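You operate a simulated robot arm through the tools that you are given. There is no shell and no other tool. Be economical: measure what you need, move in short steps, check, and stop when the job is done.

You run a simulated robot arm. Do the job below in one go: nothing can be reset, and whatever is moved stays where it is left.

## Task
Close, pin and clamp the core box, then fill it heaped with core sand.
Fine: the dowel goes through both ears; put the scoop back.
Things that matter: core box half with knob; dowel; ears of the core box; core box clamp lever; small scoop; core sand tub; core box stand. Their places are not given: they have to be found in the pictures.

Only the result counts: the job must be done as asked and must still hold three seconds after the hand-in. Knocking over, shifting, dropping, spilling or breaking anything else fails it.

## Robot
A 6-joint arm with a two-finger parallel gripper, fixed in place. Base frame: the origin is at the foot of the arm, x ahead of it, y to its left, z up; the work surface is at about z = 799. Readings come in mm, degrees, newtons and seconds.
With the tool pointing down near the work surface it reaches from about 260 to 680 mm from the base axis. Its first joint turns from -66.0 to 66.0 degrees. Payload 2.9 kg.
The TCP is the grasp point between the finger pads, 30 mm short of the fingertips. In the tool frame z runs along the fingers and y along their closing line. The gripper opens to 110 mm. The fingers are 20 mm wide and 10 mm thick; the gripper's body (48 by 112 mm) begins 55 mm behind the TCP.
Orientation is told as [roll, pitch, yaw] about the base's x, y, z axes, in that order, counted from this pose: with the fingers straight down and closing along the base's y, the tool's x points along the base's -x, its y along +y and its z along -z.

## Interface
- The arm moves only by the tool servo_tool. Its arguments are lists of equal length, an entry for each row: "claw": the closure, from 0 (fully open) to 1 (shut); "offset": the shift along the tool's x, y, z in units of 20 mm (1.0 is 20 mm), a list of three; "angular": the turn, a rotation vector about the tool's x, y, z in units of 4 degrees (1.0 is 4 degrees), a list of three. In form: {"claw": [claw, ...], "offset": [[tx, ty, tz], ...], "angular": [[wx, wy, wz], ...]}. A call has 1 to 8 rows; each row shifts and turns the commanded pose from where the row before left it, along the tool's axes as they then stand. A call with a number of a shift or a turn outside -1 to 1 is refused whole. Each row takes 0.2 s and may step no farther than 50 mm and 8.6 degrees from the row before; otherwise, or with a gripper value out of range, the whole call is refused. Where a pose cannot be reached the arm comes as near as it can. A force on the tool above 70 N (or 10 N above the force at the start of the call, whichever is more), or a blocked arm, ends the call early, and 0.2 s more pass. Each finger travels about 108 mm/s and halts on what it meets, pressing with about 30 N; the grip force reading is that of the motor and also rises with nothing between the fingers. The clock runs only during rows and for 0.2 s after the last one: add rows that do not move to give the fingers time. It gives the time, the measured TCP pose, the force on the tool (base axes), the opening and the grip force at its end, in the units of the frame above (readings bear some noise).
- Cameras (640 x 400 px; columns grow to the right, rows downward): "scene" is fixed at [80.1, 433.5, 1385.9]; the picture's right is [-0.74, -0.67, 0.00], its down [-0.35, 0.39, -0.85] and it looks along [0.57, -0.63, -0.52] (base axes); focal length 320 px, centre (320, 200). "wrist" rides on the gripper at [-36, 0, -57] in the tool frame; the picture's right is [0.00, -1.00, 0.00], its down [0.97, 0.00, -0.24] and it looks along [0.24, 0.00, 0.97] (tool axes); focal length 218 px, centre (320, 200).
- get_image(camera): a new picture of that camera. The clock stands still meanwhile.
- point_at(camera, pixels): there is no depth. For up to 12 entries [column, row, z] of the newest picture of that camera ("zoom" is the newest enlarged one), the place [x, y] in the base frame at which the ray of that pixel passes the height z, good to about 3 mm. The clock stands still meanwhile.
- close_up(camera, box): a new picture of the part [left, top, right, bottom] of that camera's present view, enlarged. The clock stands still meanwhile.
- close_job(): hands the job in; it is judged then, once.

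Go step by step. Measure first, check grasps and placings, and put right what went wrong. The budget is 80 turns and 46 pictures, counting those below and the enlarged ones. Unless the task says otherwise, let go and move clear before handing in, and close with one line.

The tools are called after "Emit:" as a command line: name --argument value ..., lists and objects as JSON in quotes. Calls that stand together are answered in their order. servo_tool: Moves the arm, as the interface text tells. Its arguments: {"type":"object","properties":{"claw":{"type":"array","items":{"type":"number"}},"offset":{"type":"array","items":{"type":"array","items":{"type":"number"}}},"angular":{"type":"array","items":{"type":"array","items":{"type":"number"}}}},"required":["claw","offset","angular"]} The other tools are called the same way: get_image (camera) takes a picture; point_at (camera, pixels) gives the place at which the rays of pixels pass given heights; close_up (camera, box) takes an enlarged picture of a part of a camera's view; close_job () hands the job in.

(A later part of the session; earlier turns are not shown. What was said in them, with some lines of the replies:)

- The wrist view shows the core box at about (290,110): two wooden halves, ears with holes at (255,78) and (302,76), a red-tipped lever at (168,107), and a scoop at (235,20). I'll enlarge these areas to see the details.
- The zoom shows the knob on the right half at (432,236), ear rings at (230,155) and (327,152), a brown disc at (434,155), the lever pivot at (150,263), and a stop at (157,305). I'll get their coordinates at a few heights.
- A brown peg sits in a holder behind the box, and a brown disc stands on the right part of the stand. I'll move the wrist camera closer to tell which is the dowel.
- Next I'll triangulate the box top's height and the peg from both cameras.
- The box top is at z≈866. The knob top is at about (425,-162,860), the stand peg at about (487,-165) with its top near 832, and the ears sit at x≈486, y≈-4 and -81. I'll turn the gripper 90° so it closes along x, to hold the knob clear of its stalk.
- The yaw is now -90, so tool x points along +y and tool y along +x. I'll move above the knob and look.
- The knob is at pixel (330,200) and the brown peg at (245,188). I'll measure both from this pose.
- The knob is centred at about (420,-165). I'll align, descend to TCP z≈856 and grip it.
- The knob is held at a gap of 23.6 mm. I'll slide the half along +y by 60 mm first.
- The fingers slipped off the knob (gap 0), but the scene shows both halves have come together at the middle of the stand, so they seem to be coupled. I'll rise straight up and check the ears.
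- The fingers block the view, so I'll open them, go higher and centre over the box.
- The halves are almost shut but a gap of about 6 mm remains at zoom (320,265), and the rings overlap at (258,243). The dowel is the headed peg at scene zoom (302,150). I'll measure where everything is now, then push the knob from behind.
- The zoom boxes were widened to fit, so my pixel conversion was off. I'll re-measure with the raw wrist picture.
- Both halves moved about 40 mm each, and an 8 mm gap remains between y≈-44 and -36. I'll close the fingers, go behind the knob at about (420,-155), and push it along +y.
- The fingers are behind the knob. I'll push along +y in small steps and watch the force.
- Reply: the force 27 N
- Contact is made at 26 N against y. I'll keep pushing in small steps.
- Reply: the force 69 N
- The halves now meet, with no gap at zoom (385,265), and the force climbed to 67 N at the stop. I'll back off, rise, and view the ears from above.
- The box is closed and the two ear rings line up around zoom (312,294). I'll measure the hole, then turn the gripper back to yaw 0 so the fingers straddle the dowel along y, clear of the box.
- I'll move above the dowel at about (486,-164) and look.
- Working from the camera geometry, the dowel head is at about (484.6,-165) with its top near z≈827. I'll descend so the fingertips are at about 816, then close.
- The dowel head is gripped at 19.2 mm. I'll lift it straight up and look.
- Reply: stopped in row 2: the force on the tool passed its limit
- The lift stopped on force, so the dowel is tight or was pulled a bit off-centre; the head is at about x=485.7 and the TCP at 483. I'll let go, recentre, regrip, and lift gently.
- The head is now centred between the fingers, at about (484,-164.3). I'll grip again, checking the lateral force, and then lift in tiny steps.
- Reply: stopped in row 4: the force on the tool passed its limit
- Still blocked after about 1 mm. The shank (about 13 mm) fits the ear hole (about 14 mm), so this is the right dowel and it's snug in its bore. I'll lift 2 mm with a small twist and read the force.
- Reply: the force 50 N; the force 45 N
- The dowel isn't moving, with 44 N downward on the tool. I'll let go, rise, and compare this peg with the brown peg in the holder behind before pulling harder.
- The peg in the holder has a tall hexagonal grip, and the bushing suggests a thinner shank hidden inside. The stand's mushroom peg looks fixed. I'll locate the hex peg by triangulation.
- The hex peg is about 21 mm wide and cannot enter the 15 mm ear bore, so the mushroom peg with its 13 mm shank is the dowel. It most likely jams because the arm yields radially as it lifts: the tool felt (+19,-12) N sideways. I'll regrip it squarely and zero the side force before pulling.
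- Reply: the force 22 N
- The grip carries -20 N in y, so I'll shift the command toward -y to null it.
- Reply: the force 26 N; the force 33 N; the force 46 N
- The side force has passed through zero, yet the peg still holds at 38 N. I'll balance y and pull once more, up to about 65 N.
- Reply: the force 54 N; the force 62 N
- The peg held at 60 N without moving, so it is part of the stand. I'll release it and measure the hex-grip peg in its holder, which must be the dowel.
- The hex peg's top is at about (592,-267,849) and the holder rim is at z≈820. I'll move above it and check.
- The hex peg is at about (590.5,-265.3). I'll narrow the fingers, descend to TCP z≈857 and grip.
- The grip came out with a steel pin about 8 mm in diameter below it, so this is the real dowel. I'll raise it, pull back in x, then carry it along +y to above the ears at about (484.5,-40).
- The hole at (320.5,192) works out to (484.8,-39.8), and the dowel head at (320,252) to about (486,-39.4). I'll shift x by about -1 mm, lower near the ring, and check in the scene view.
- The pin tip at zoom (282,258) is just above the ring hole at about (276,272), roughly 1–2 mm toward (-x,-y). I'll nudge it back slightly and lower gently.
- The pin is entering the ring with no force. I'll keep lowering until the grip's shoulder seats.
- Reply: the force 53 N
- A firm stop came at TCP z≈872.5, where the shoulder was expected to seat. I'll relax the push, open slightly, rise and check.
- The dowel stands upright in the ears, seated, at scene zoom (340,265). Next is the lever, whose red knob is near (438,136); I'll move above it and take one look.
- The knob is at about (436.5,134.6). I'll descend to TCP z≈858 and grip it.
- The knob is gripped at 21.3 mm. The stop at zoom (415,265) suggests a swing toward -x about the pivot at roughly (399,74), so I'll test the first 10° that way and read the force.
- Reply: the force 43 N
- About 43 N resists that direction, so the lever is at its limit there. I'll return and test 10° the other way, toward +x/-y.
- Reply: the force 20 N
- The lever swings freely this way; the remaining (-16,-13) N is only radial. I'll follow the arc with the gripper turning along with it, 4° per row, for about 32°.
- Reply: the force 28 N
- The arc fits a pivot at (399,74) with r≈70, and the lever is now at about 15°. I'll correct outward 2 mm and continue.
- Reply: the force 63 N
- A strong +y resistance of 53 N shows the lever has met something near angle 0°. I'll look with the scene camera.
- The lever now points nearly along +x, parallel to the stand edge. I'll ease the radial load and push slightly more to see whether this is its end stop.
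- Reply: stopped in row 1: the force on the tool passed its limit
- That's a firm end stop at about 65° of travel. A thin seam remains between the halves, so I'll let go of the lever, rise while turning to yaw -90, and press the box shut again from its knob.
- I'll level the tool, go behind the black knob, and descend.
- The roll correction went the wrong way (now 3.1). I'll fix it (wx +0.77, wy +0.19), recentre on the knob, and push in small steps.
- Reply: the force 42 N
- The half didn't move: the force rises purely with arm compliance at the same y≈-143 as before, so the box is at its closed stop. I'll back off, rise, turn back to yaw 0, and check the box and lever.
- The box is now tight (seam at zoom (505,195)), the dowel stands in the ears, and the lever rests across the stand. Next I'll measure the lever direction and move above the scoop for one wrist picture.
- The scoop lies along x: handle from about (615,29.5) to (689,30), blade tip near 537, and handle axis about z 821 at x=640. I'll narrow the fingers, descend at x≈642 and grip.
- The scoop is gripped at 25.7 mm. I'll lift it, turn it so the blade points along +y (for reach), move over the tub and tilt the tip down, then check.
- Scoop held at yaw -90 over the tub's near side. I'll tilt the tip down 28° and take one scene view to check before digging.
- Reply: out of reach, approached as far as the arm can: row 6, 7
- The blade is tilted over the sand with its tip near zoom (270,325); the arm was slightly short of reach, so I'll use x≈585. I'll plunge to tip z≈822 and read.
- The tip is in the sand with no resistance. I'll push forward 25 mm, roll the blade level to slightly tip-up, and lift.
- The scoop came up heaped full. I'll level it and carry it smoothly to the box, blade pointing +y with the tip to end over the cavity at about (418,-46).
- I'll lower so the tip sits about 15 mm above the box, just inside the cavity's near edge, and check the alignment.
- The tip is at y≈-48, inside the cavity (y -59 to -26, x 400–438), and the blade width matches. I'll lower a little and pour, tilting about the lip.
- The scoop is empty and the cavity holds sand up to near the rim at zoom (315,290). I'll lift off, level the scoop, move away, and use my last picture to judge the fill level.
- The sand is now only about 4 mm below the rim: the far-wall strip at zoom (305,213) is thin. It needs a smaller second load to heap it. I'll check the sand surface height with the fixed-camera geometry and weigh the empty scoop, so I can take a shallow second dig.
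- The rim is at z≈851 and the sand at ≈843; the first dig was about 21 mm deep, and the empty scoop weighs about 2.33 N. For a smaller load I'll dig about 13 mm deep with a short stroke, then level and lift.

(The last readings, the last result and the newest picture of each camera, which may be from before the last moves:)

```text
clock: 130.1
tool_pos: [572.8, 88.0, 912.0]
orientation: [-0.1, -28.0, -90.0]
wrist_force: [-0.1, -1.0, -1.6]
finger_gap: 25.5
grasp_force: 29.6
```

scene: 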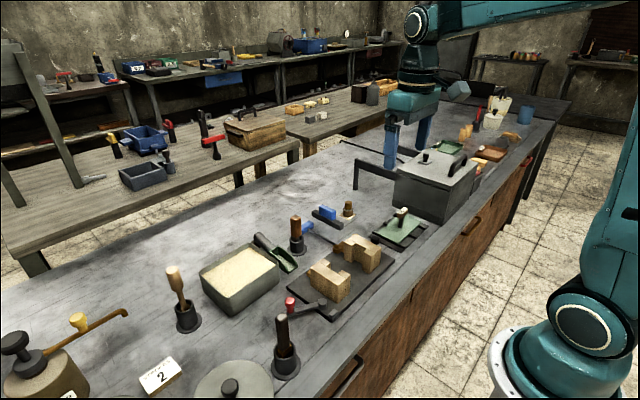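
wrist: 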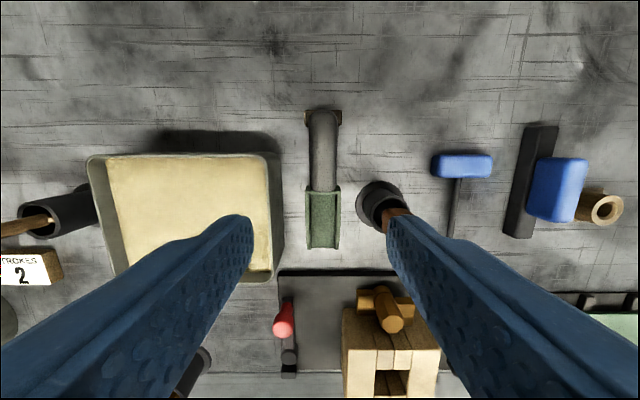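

The tip is about 13 mm into the sand. I'll make a short forward stroke, level, lift, and weigh.

Emit:
servo_tool --claw '[1, 1, 1, 1, 1, 1, 1, 1]' --offset '[[0.4, 0, -0.21], [0.4, 0, -0.21], [0, 0, 0], [0, 0, 0], [0, 0, 0], [0, 0, 0], [0, 0, 0], [0, 0, 0]]' --angular '[[0, 0, 0], [0, 0, 0], [0, 1, 0], [0, 1, 0], [0, 1, 0], [0, 1, 0], [0, 1, 0], [0, 1, 0]]'

Emit:
servo_tool --claw '[1, 1, 1, 1, 1, 1, 1, 1]' --offset '[[0, 0, 0], [0, 0, -0.5], [0, 0, -0.7], [0, 0, -0.7], [0, 0, -0.7], [0, 0, 0], [0, 0, 0], [0, 0, 0]]' --angular '[[0, 1, 0], [0, 0.5, 0], [0, 0, 0], [0, 0, 0], [0, 0, 0], [0, 0, 0], [0, 0, 0], [0, 0, 0]]'

Emit:
servo_tool --claw '[1]' --offset '[[0, 0, 0]]' --angular '[[0, 0, 0]]'

Emit:
servo_tool --claw '[1]' --offset '[[0, 0, 0]]' --angular '[[0, 0, 0]]'

Emit:
servo_tool --claw '[1]' --offset '[[0, 0, 0]]' --angular '[[0, 0, 0]]'

Emit:
servo_tool --claw '[1]' --offset '[[0, 0, 0]]' --angular '[[0, 0, 0]]'

Emit:
servo_tool --claw '[1]' --offset '[[0, 0, 0]]' --angular '[[0, 0, 0]]'

Emit:
servo_tool --claw '[1]' --offset '[[0, 0, 0]]' --angular '[[0, 0, 0]]'

Emit:
servo_tool --claw '[1]' --offset '[[0, 0, 0]]' --angular '[[0, 0, 0]]'

Emit:
servo_tool --claw '[1]' --offset '[[0, 0, 0]]' --angular '[[0, 0, 0]]'

```text
clock: 131.9
tool_pos: [571.0, 104.9, 909.7]
orientation: [-0.1, -3.9, -90.1]
wrist_force: [0.6, 0.8, -3.2]
finger_gap: 25.9
grasp_force: 30.2
```

```text
clock: 133.7
tool_pos: [573.0, 104.0, 963.6]
orientation: [-0.1, 2.1, -90.2]
wrist_force: [-0.3, -0.2, -2.6]
finger_gap: 25.8
grasp_force: 30.0
```

```text
clock: 134.1
tool_pos: [571.2, 104.9, 964.6]
orientation: [-0.1, 2.1, -90.2]
wrist_force: [-0.3, 0.4, -2.1]
finger_gap: 25.8
grasp_force: 29.9
```

```text
clock: 134.5
tool_pos: [571.1, 104.4, 963.9]
orientation: [-0.1, 2.2, -90.1]
wrist_force: [-0.1, 0.0, -2.4]
finger_gap: 25.8
grasp_force: 29.6
```

```text
clock: 134.9
tool_pos: [572.4, 104.1, 963.9]
orientation: [0.0, 2.1, -90.1]
wrist_force: [-0.4, 0.2, -2.1]
finger_gap: 25.7
grasp_force: 29.6
```

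```text
clock: 135.3
tool_pos: [572.6, 105.1, 963.2]
orientation: [-0.1, 2.1, -90.0]
wrist_force: [0.0, 0.2, -2.7]
finger_gap: 25.7
grasp_force: 30.3
```

```text
clock: 135.7
tool_pos: [572.4, 104.7, 965.0]
orientation: [-0.2, 2.1, -90.1]
wrist_force: [-0.2, -0.8, -1.8]
finger_gap: 25.4
grasp_force: 29.8
```

```text
clock: 136.1
tool_pos: [571.9, 104.2, 964.2]
orientation: [-0.1, 2.1, -90.1]
wrist_force: [-0.3, 0.5, -2.6]
finger_gap: 25.7
grasp_force: 30.5
```

```text
clock: 136.5
tool_pos: [572.7, 104.6, 963.7]
orientation: [-0.2, 2.2, -90.1]
wrist_force: [-0.5, 0.4, -1.2]
finger_gap: 25.6
grasp_force: 29.9
```

```text
clock: 136.9
tool_pos: [572.2, 103.9, 962.7]
orientation: [-0.1, 2.1, -90.1]
wrist_force: [0.4, 0.4, -2.0]
finger_gap: 25.7
grasp_force: 30.4
```

Weighing can't resolve the sand and no pictures remain, so I'll rely on the repeated geometry. I'll carry the small load to the same pour point, TCP (420,-151,921).

Emit:
servo_tool --claw '[1, 1, 1, 1, 1, 1, 1, 1]' --offset '[[-0.4, -0.25, 0], [-0.9, -0.53, 0], [-0.9, -0.53, 0], [-0.9, -0.53, 0], [-0.9, -0.53, 0], [-0.9, -0.53, 0], [-0.9, -0.53, 0], [-0.9, -0.53, 0]]' --angular '[[0, -0.53, 0], [0, 0, 0], [0, 0, 0], [0, 0, 0], [0, 0, 0], [0, 0, 0], [0, 0, 0], [0, 0, 0]]'

Emit:
servo_tool --claw '[1, 1, 1, 1, 1, 1, 1, 1]' --offset '[[-0.9, -0.53, 0], [-0.9, -0.53, 0], [-0.9, -0.53, 0], [-0.9, -0.53, 0], [-0.9, -0.53, 0], [-0.9, -0.53, 0], [-0.7, -0.46, 0], [0, 0, 0]]' --angular '[[0, 0, 0], [0, 0, 0], [0, 0, 0], [0, 0, 0], [0, 0, 0], [0, 0, 0], [0, 0, 0], [0, 0, 0]]'

```text
clock: 138.7
tool_pos: [491.2, -30.6, 962.8]
orientation: [-0.2, 0.0, -90.1]
wrist_force: [0.7, -0.7, -1.5]
finger_gap: 25.9
grasp_force: 29.8
```

```text
clock: 140.5
tool_pos: [418.4, -148.9, 963.0]
orientation: [-0.2, 0.0, -90.1]
wrist_force: [0.0, -0.3, -2.3]
finger_gap: 25.5
grasp_force: 30.2
```

I'll fine-align, lower, and pour by tilting about the lip.

Emit:
servo_tool --claw '[1, 1, 1, 1, 1, 1, 1, 1]' --offset '[[-0.1, 0.07, 0.6], [0, 0, 0.7], [0, 0, 0.8], [0, 0, 0], [0.149, 0, -0.358], [0.149, 0, -0.358], [0.149, 0, -0.358], [0.149, 0, -0.358]]' --angular '[[0, 0, 0], [0, 0, 0], [0, 0, 0], [0, 0, 0], [0, -1, 0], [0, -1, 0], [0, -1, 0], [0, -1, 0]]'

Emit:
servo_tool --claw '[1, 1, 1, 1, 1, 1, 1, 1]' --offset '[[0.149, 0, -0.358], [0.149, 0, -0.358], [0.149, 0, -0.358], [0.149, 0, -0.358], [0.149, 0, -0.358], [0.149, 0, -0.358], [0.149, 0, -0.358], [0.149, 0, -0.358]]' --angular '[[0, -1, 0], [0, -1, 0], [0, -1, 0], [0, -1, 0], [0, -1, 0], [0, -1, 0], [0, -1, 0], [0, -1, 0]]'

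Emit:
servo_tool --claw '[1, 1, 1, 1, 1, 1]' --offset '[[0.149, 0, -0.358], [0, 0, 0], [0, 0, 0], [0, 0, 0], [-0.6, 0, -0.46], [-0.6, 0, -0.46]]' --angular '[[0, -1, 0], [0, 0, 0], [0, 0, 0], [0, 0, 0], [0, 0, 0], [0, 0, 0]]'

```text
clock: 142.3
tool_pos: [421.0, -138.0, 948.2]
orientation: [-0.1, -16.1, -90.1]
wrist_force: [-0.5, 0.1, -1.5]
finger_gap: 25.9
grasp_force: 30.0
```

```text
clock: 144.1
tool_pos: [420.0, -90.4, 987.0]
orientation: [0.2, -48.0, -90.2]
wrist_force: [2.4, -3.6, 15.6]
finger_gap: 26.0
grasp_force: 30.0
```

```text
clock: 145.5
tool_pos: [420.6, -82.5, 1018.8]
orientation: [-0.3, -52.0, -89.9]
wrist_force: [-0.4, 0.0, -0.8]
finger_gap: 25.7
grasp_force: 30.2
```

A brief 15 N contact at the end suggests the lip touched the heap now standing above the rim, and the scoop is clear again. I'll level it, travel back to above its rest, and turn to yaw 0.

Emit:
servo_tool --claw '[1, 1, 1, 1, 1, 1, 1, 1]' --offset '[[0, 0, 0], [0, 0, 0], [0, 0, 0], [0, 0, 0], [0, 0, 0], [0, 0, 0], [0, 0, 0], [0, 0, 0]]' --angular '[[0, 1, 0], [0, 1, 0], [0, 1, 0], [0, 1, 0], [0, 1, 0], [0, 1, 0], [0, 1, 0], [0, 1, 0]]'

Emit:
servo_tool --claw '[1, 1, 1, 1, 1, 1, 1, 1]' --offset '[[0, 0, 0], [0, 0, 0], [0, 0, 0], [0, 0, 0], [0, 0, 0], [0.5, 1, 0], [0.5, 1, 0], [0.5, 1, 0]]' --angular '[[0, 1, 0], [0, 1, 0], [0, 1, 0], [0, 1, 0], [0, 1, 0], [0, 0, 0], [0, 0, 0], [0, 0, 0]]'

Emit:
servo_tool --claw '[1, 1, 1, 1, 1, 1, 1, 1]' --offset '[[0.5, 1, 0], [0.5, 1, 0], [0.5, 1, 0], [0.5, 1, 0.4], [0.5, 1, 0.4], [0.5, 1, 0.4], [0.5, 1, 0.4], [0.6, 0.9, 0.4]]' --angular '[[0, 0, 0], [0, 0, 0], [0, 0, 0], [0, 0, 0], [0, 0, 0], [0, 0, 0], [0, 0, 0], [0, 0, 0]]'

```text
clock: 147.3
tool_pos: [420.7, -82.3, 1018.4]
orientation: [-0.2, -20.0, -90.2]
wrist_force: [0.7, -0.3, -1.9]
finger_gap: 26.0
grasp_force: 29.8
```

```text
clock: 149.1
tool_pos: [481.3, -52.3, 1018.0]
orientation: [-0.2, 0.0, -90.1]
wrist_force: [-0.2, -0.2, -2.0]
finger_gap: 25.8
grasp_force: 29.9
```

```text
clock: 150.9
tool_pos: [638.7, 30.6, 977.7]
orientation: [0.0, 0.0, -90.2]
wrist_force: [0.5, 0.9, -1.8]
finger_gap: 25.9
grasp_force: 29.9
```

I'll turn back to yaw 0.

Emit:
servo_tool --claw '[1, 1, 1, 1, 1, 1, 1, 1]' --offset '[[0, 0.12, 0], [0, 0, 0], [0, 0, 0], [0, 0, 0], [0, 0, 0], [0, 0, 0], [0, 0, 0], [0, 0, 0]]' --angular '[[0, 0, -1], [0, 0, -1], [0, 0, -1], [0, 0, -1], [0, 0, -1], [0, 0, -1], [0, 0, -1], [0, 0, -1]]'

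Emit:
servo_tool --claw '[1, 1, 1, 1, 1, 1, 1, 1]' --offset '[[0, 0, 0], [0, 0, 0], [0, 0, 0], [0, 0, 0], [0, 0, 0], [0, 0, 0], [0, 0, 0], [0, 0, 0]]' --angular '[[0, 0, -1], [0, 0, -1], [0, 0, -1], [0, 0, -1], [0, 0, -1], [0, 0, -1], [0, 0, -1], [0, 0, -1]]'

Emit:
servo_tool --claw '[1, 1, 1, 1, 1, 1, 1, 1]' --offset '[[0, 0, 0], [0, 0, 0], [0, 0, 0], [0, 0, 0], [0, 0, 0], [0, 0, 0], [0, 0, 0], [0, 0, 0]]' --angular '[[0, 0, -1], [0, 0, -1], [0, 0, -1], [0, 0, -1], [0, 0, -1], [0, 0, -1], [0, 0, -0.52], [0, 0, 0]]'

Emit:
servo_tool --claw '[1]' --offset '[[0, 0, 0]]' --angular '[[0, 0, 0]]'

Emit:
servo_tool --claw '[1]' --offset '[[0, 0, 0]]' --angular '[[0, 0, 0]]'

```text
clock: 152.7
tool_pos: [640.8, 30.5, 977.3]
orientation: [-0.1, 0.0, -57.9]
wrist_force: [0.2, -0.6, -2.0]
finger_gap: 25.8
grasp_force: 30.5
```

```text
clock: 154.5
tool_pos: [640.9, 29.6, 977.2]
orientation: [0.0, 0.1, -26.0]
wrist_force: [0.5, -0.4, -2.7]
finger_gap: 25.7
grasp_force: 30.1
```

```text
clock: 156.3
tool_pos: [640.8, 28.7, 978.6]
orientation: [0.0, 0.1, 0.0]
wrist_force: [0.4, 0.9, -1.7]
finger_gap: 25.7
grasp_force: 30.0
```

```text
clock: 156.7
tool_pos: [642.3, 29.2, 976.1]
orientation: [0.0, 0.0, 0.1]
wrist_force: [-0.2, 0.6, -3.1]
finger_gap: 25.6
grasp_force: 30.1
```

```text
clock: 157.1
tool_pos: [640.5, 29.4, 977.6]
orientation: [0.0, 0.3, 0.0]
wrist_force: [-0.7, 0.1, -1.8]
finger_gap: 25.6
grasp_force: 30.1
```

It's over the rest at about (641,29.3,977). I'll lower it to just above its original height, then settle gently.

Emit:
servo_tool --claw '[1, 1, 1, 1, 1, 1, 1, 1]' --offset '[[0, 0.05, 0.9], [0, 0, 1], [0, 0, 1], [0, 0, 1], [0, 0, 1], [0, 0, 1], [0, 0, 0.6], [0, 0, 0]]' --angular '[[0, 0, 0], [0, 0, 0], [0, 0, 0], [0, 0, 0], [0, 0, 0], [0, 0, 0], [0, 0, 0], [0, 0, 0]]'

Emit:
servo_tool --claw '[1, 1, 1, 1]' --offset '[[0, 0, 0.08], [0, 0, 0.08], [0, 0, 0.05], [0, 0, 0]]' --angular '[[0, 0, 0], [0, 0, 0], [0, 0, 0], [0, 0, 0]]'

```text
clock: 158.9
tool_pos: [640.5, 30.7, 848.4]
orientation: [-0.1, 0.1, 0.1]
wrist_force: [0.0, -0.1, -0.8]
finger_gap: 25.7
grasp_force: 30.0
```

```text
clock: 159.9
tool_pos: [641.8, 29.9, 844.9]
orientation: [0.0, 0.0, -0.2]
wrist_force: [-5.1, -1.3, 10.1]
finger_gap: 25.5
grasp_force: 29.2
```

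Contact at z≈844 with 10 N; the scoop touches its rest and table. I'll open the fingers gently and rise clear.

Emit:
servo_tool --claw '[0.85, 0.75, 0.65, 0.62, 0.62, 0.62, 0.62]' --offset '[[0, 0, 0], [0, 0, 0], [0, 0, 0], [0, 0, 0], [0, 0, -0.5], [0, 0, -1], [0, 0, -1]]' --angular '[[0, 0, 0], [0, 0, 0], [0, 0, 0], [0, 0, 0], [0, 0, 0], [0, 0, 0], [0, 0, 0]]'

Emit:
servo_tool --claw '[0.62, 0.62, 0.62, 0.62, 0.62, 0.62]' --offset '[[0, 0, -1], [0, 0, -1], [0, 0, -1], [0, 0, -1], [0, 0, -1], [0, 0, 0]]' --angular '[[0, 0, 0], [0, 0, 0], [0, 0, 0], [0, 0, 0], [0, 0, 0], [0, 0, 0]]'

Emit:
get_image --camera "scene"

```text
clock: 161.5
tool_pos: [641.6, 29.7, 893.5]
orientation: [0.0, 0.1, 0.0]
wrist_force: [-0.4, 1.0, 0.8]
finger_gap: 41.8
grasp_force: 0.0
```

```text
clock: 162.9
tool_pos: [642.8, 29.8, 995.2]
orientation: [0.0, 0.1, -0.1]
wrist_force: [0.7, 0.2, 0.1]
finger_gap: 42.0
grasp_force: 0.0
```

```text
refused: no pictures are left
```

The scoop is back on its rest, the gripper is open and clear, and no pictures are left. I'm handing the job in.

Emit:
close_job

```text
The job is handed in.
```

I handed the job in with the core box closed, pinned through both ears and clamped, and the scoop put back; whether the sand stands heaped is not confirmed. I had no pictures left after the second scoop: after the first, the sand was about 4 mm below the rim, and a brief touch during the second pour suggests it now rises above it. I also couldn't check for spilled sand, or how the scoop settled when I let go.
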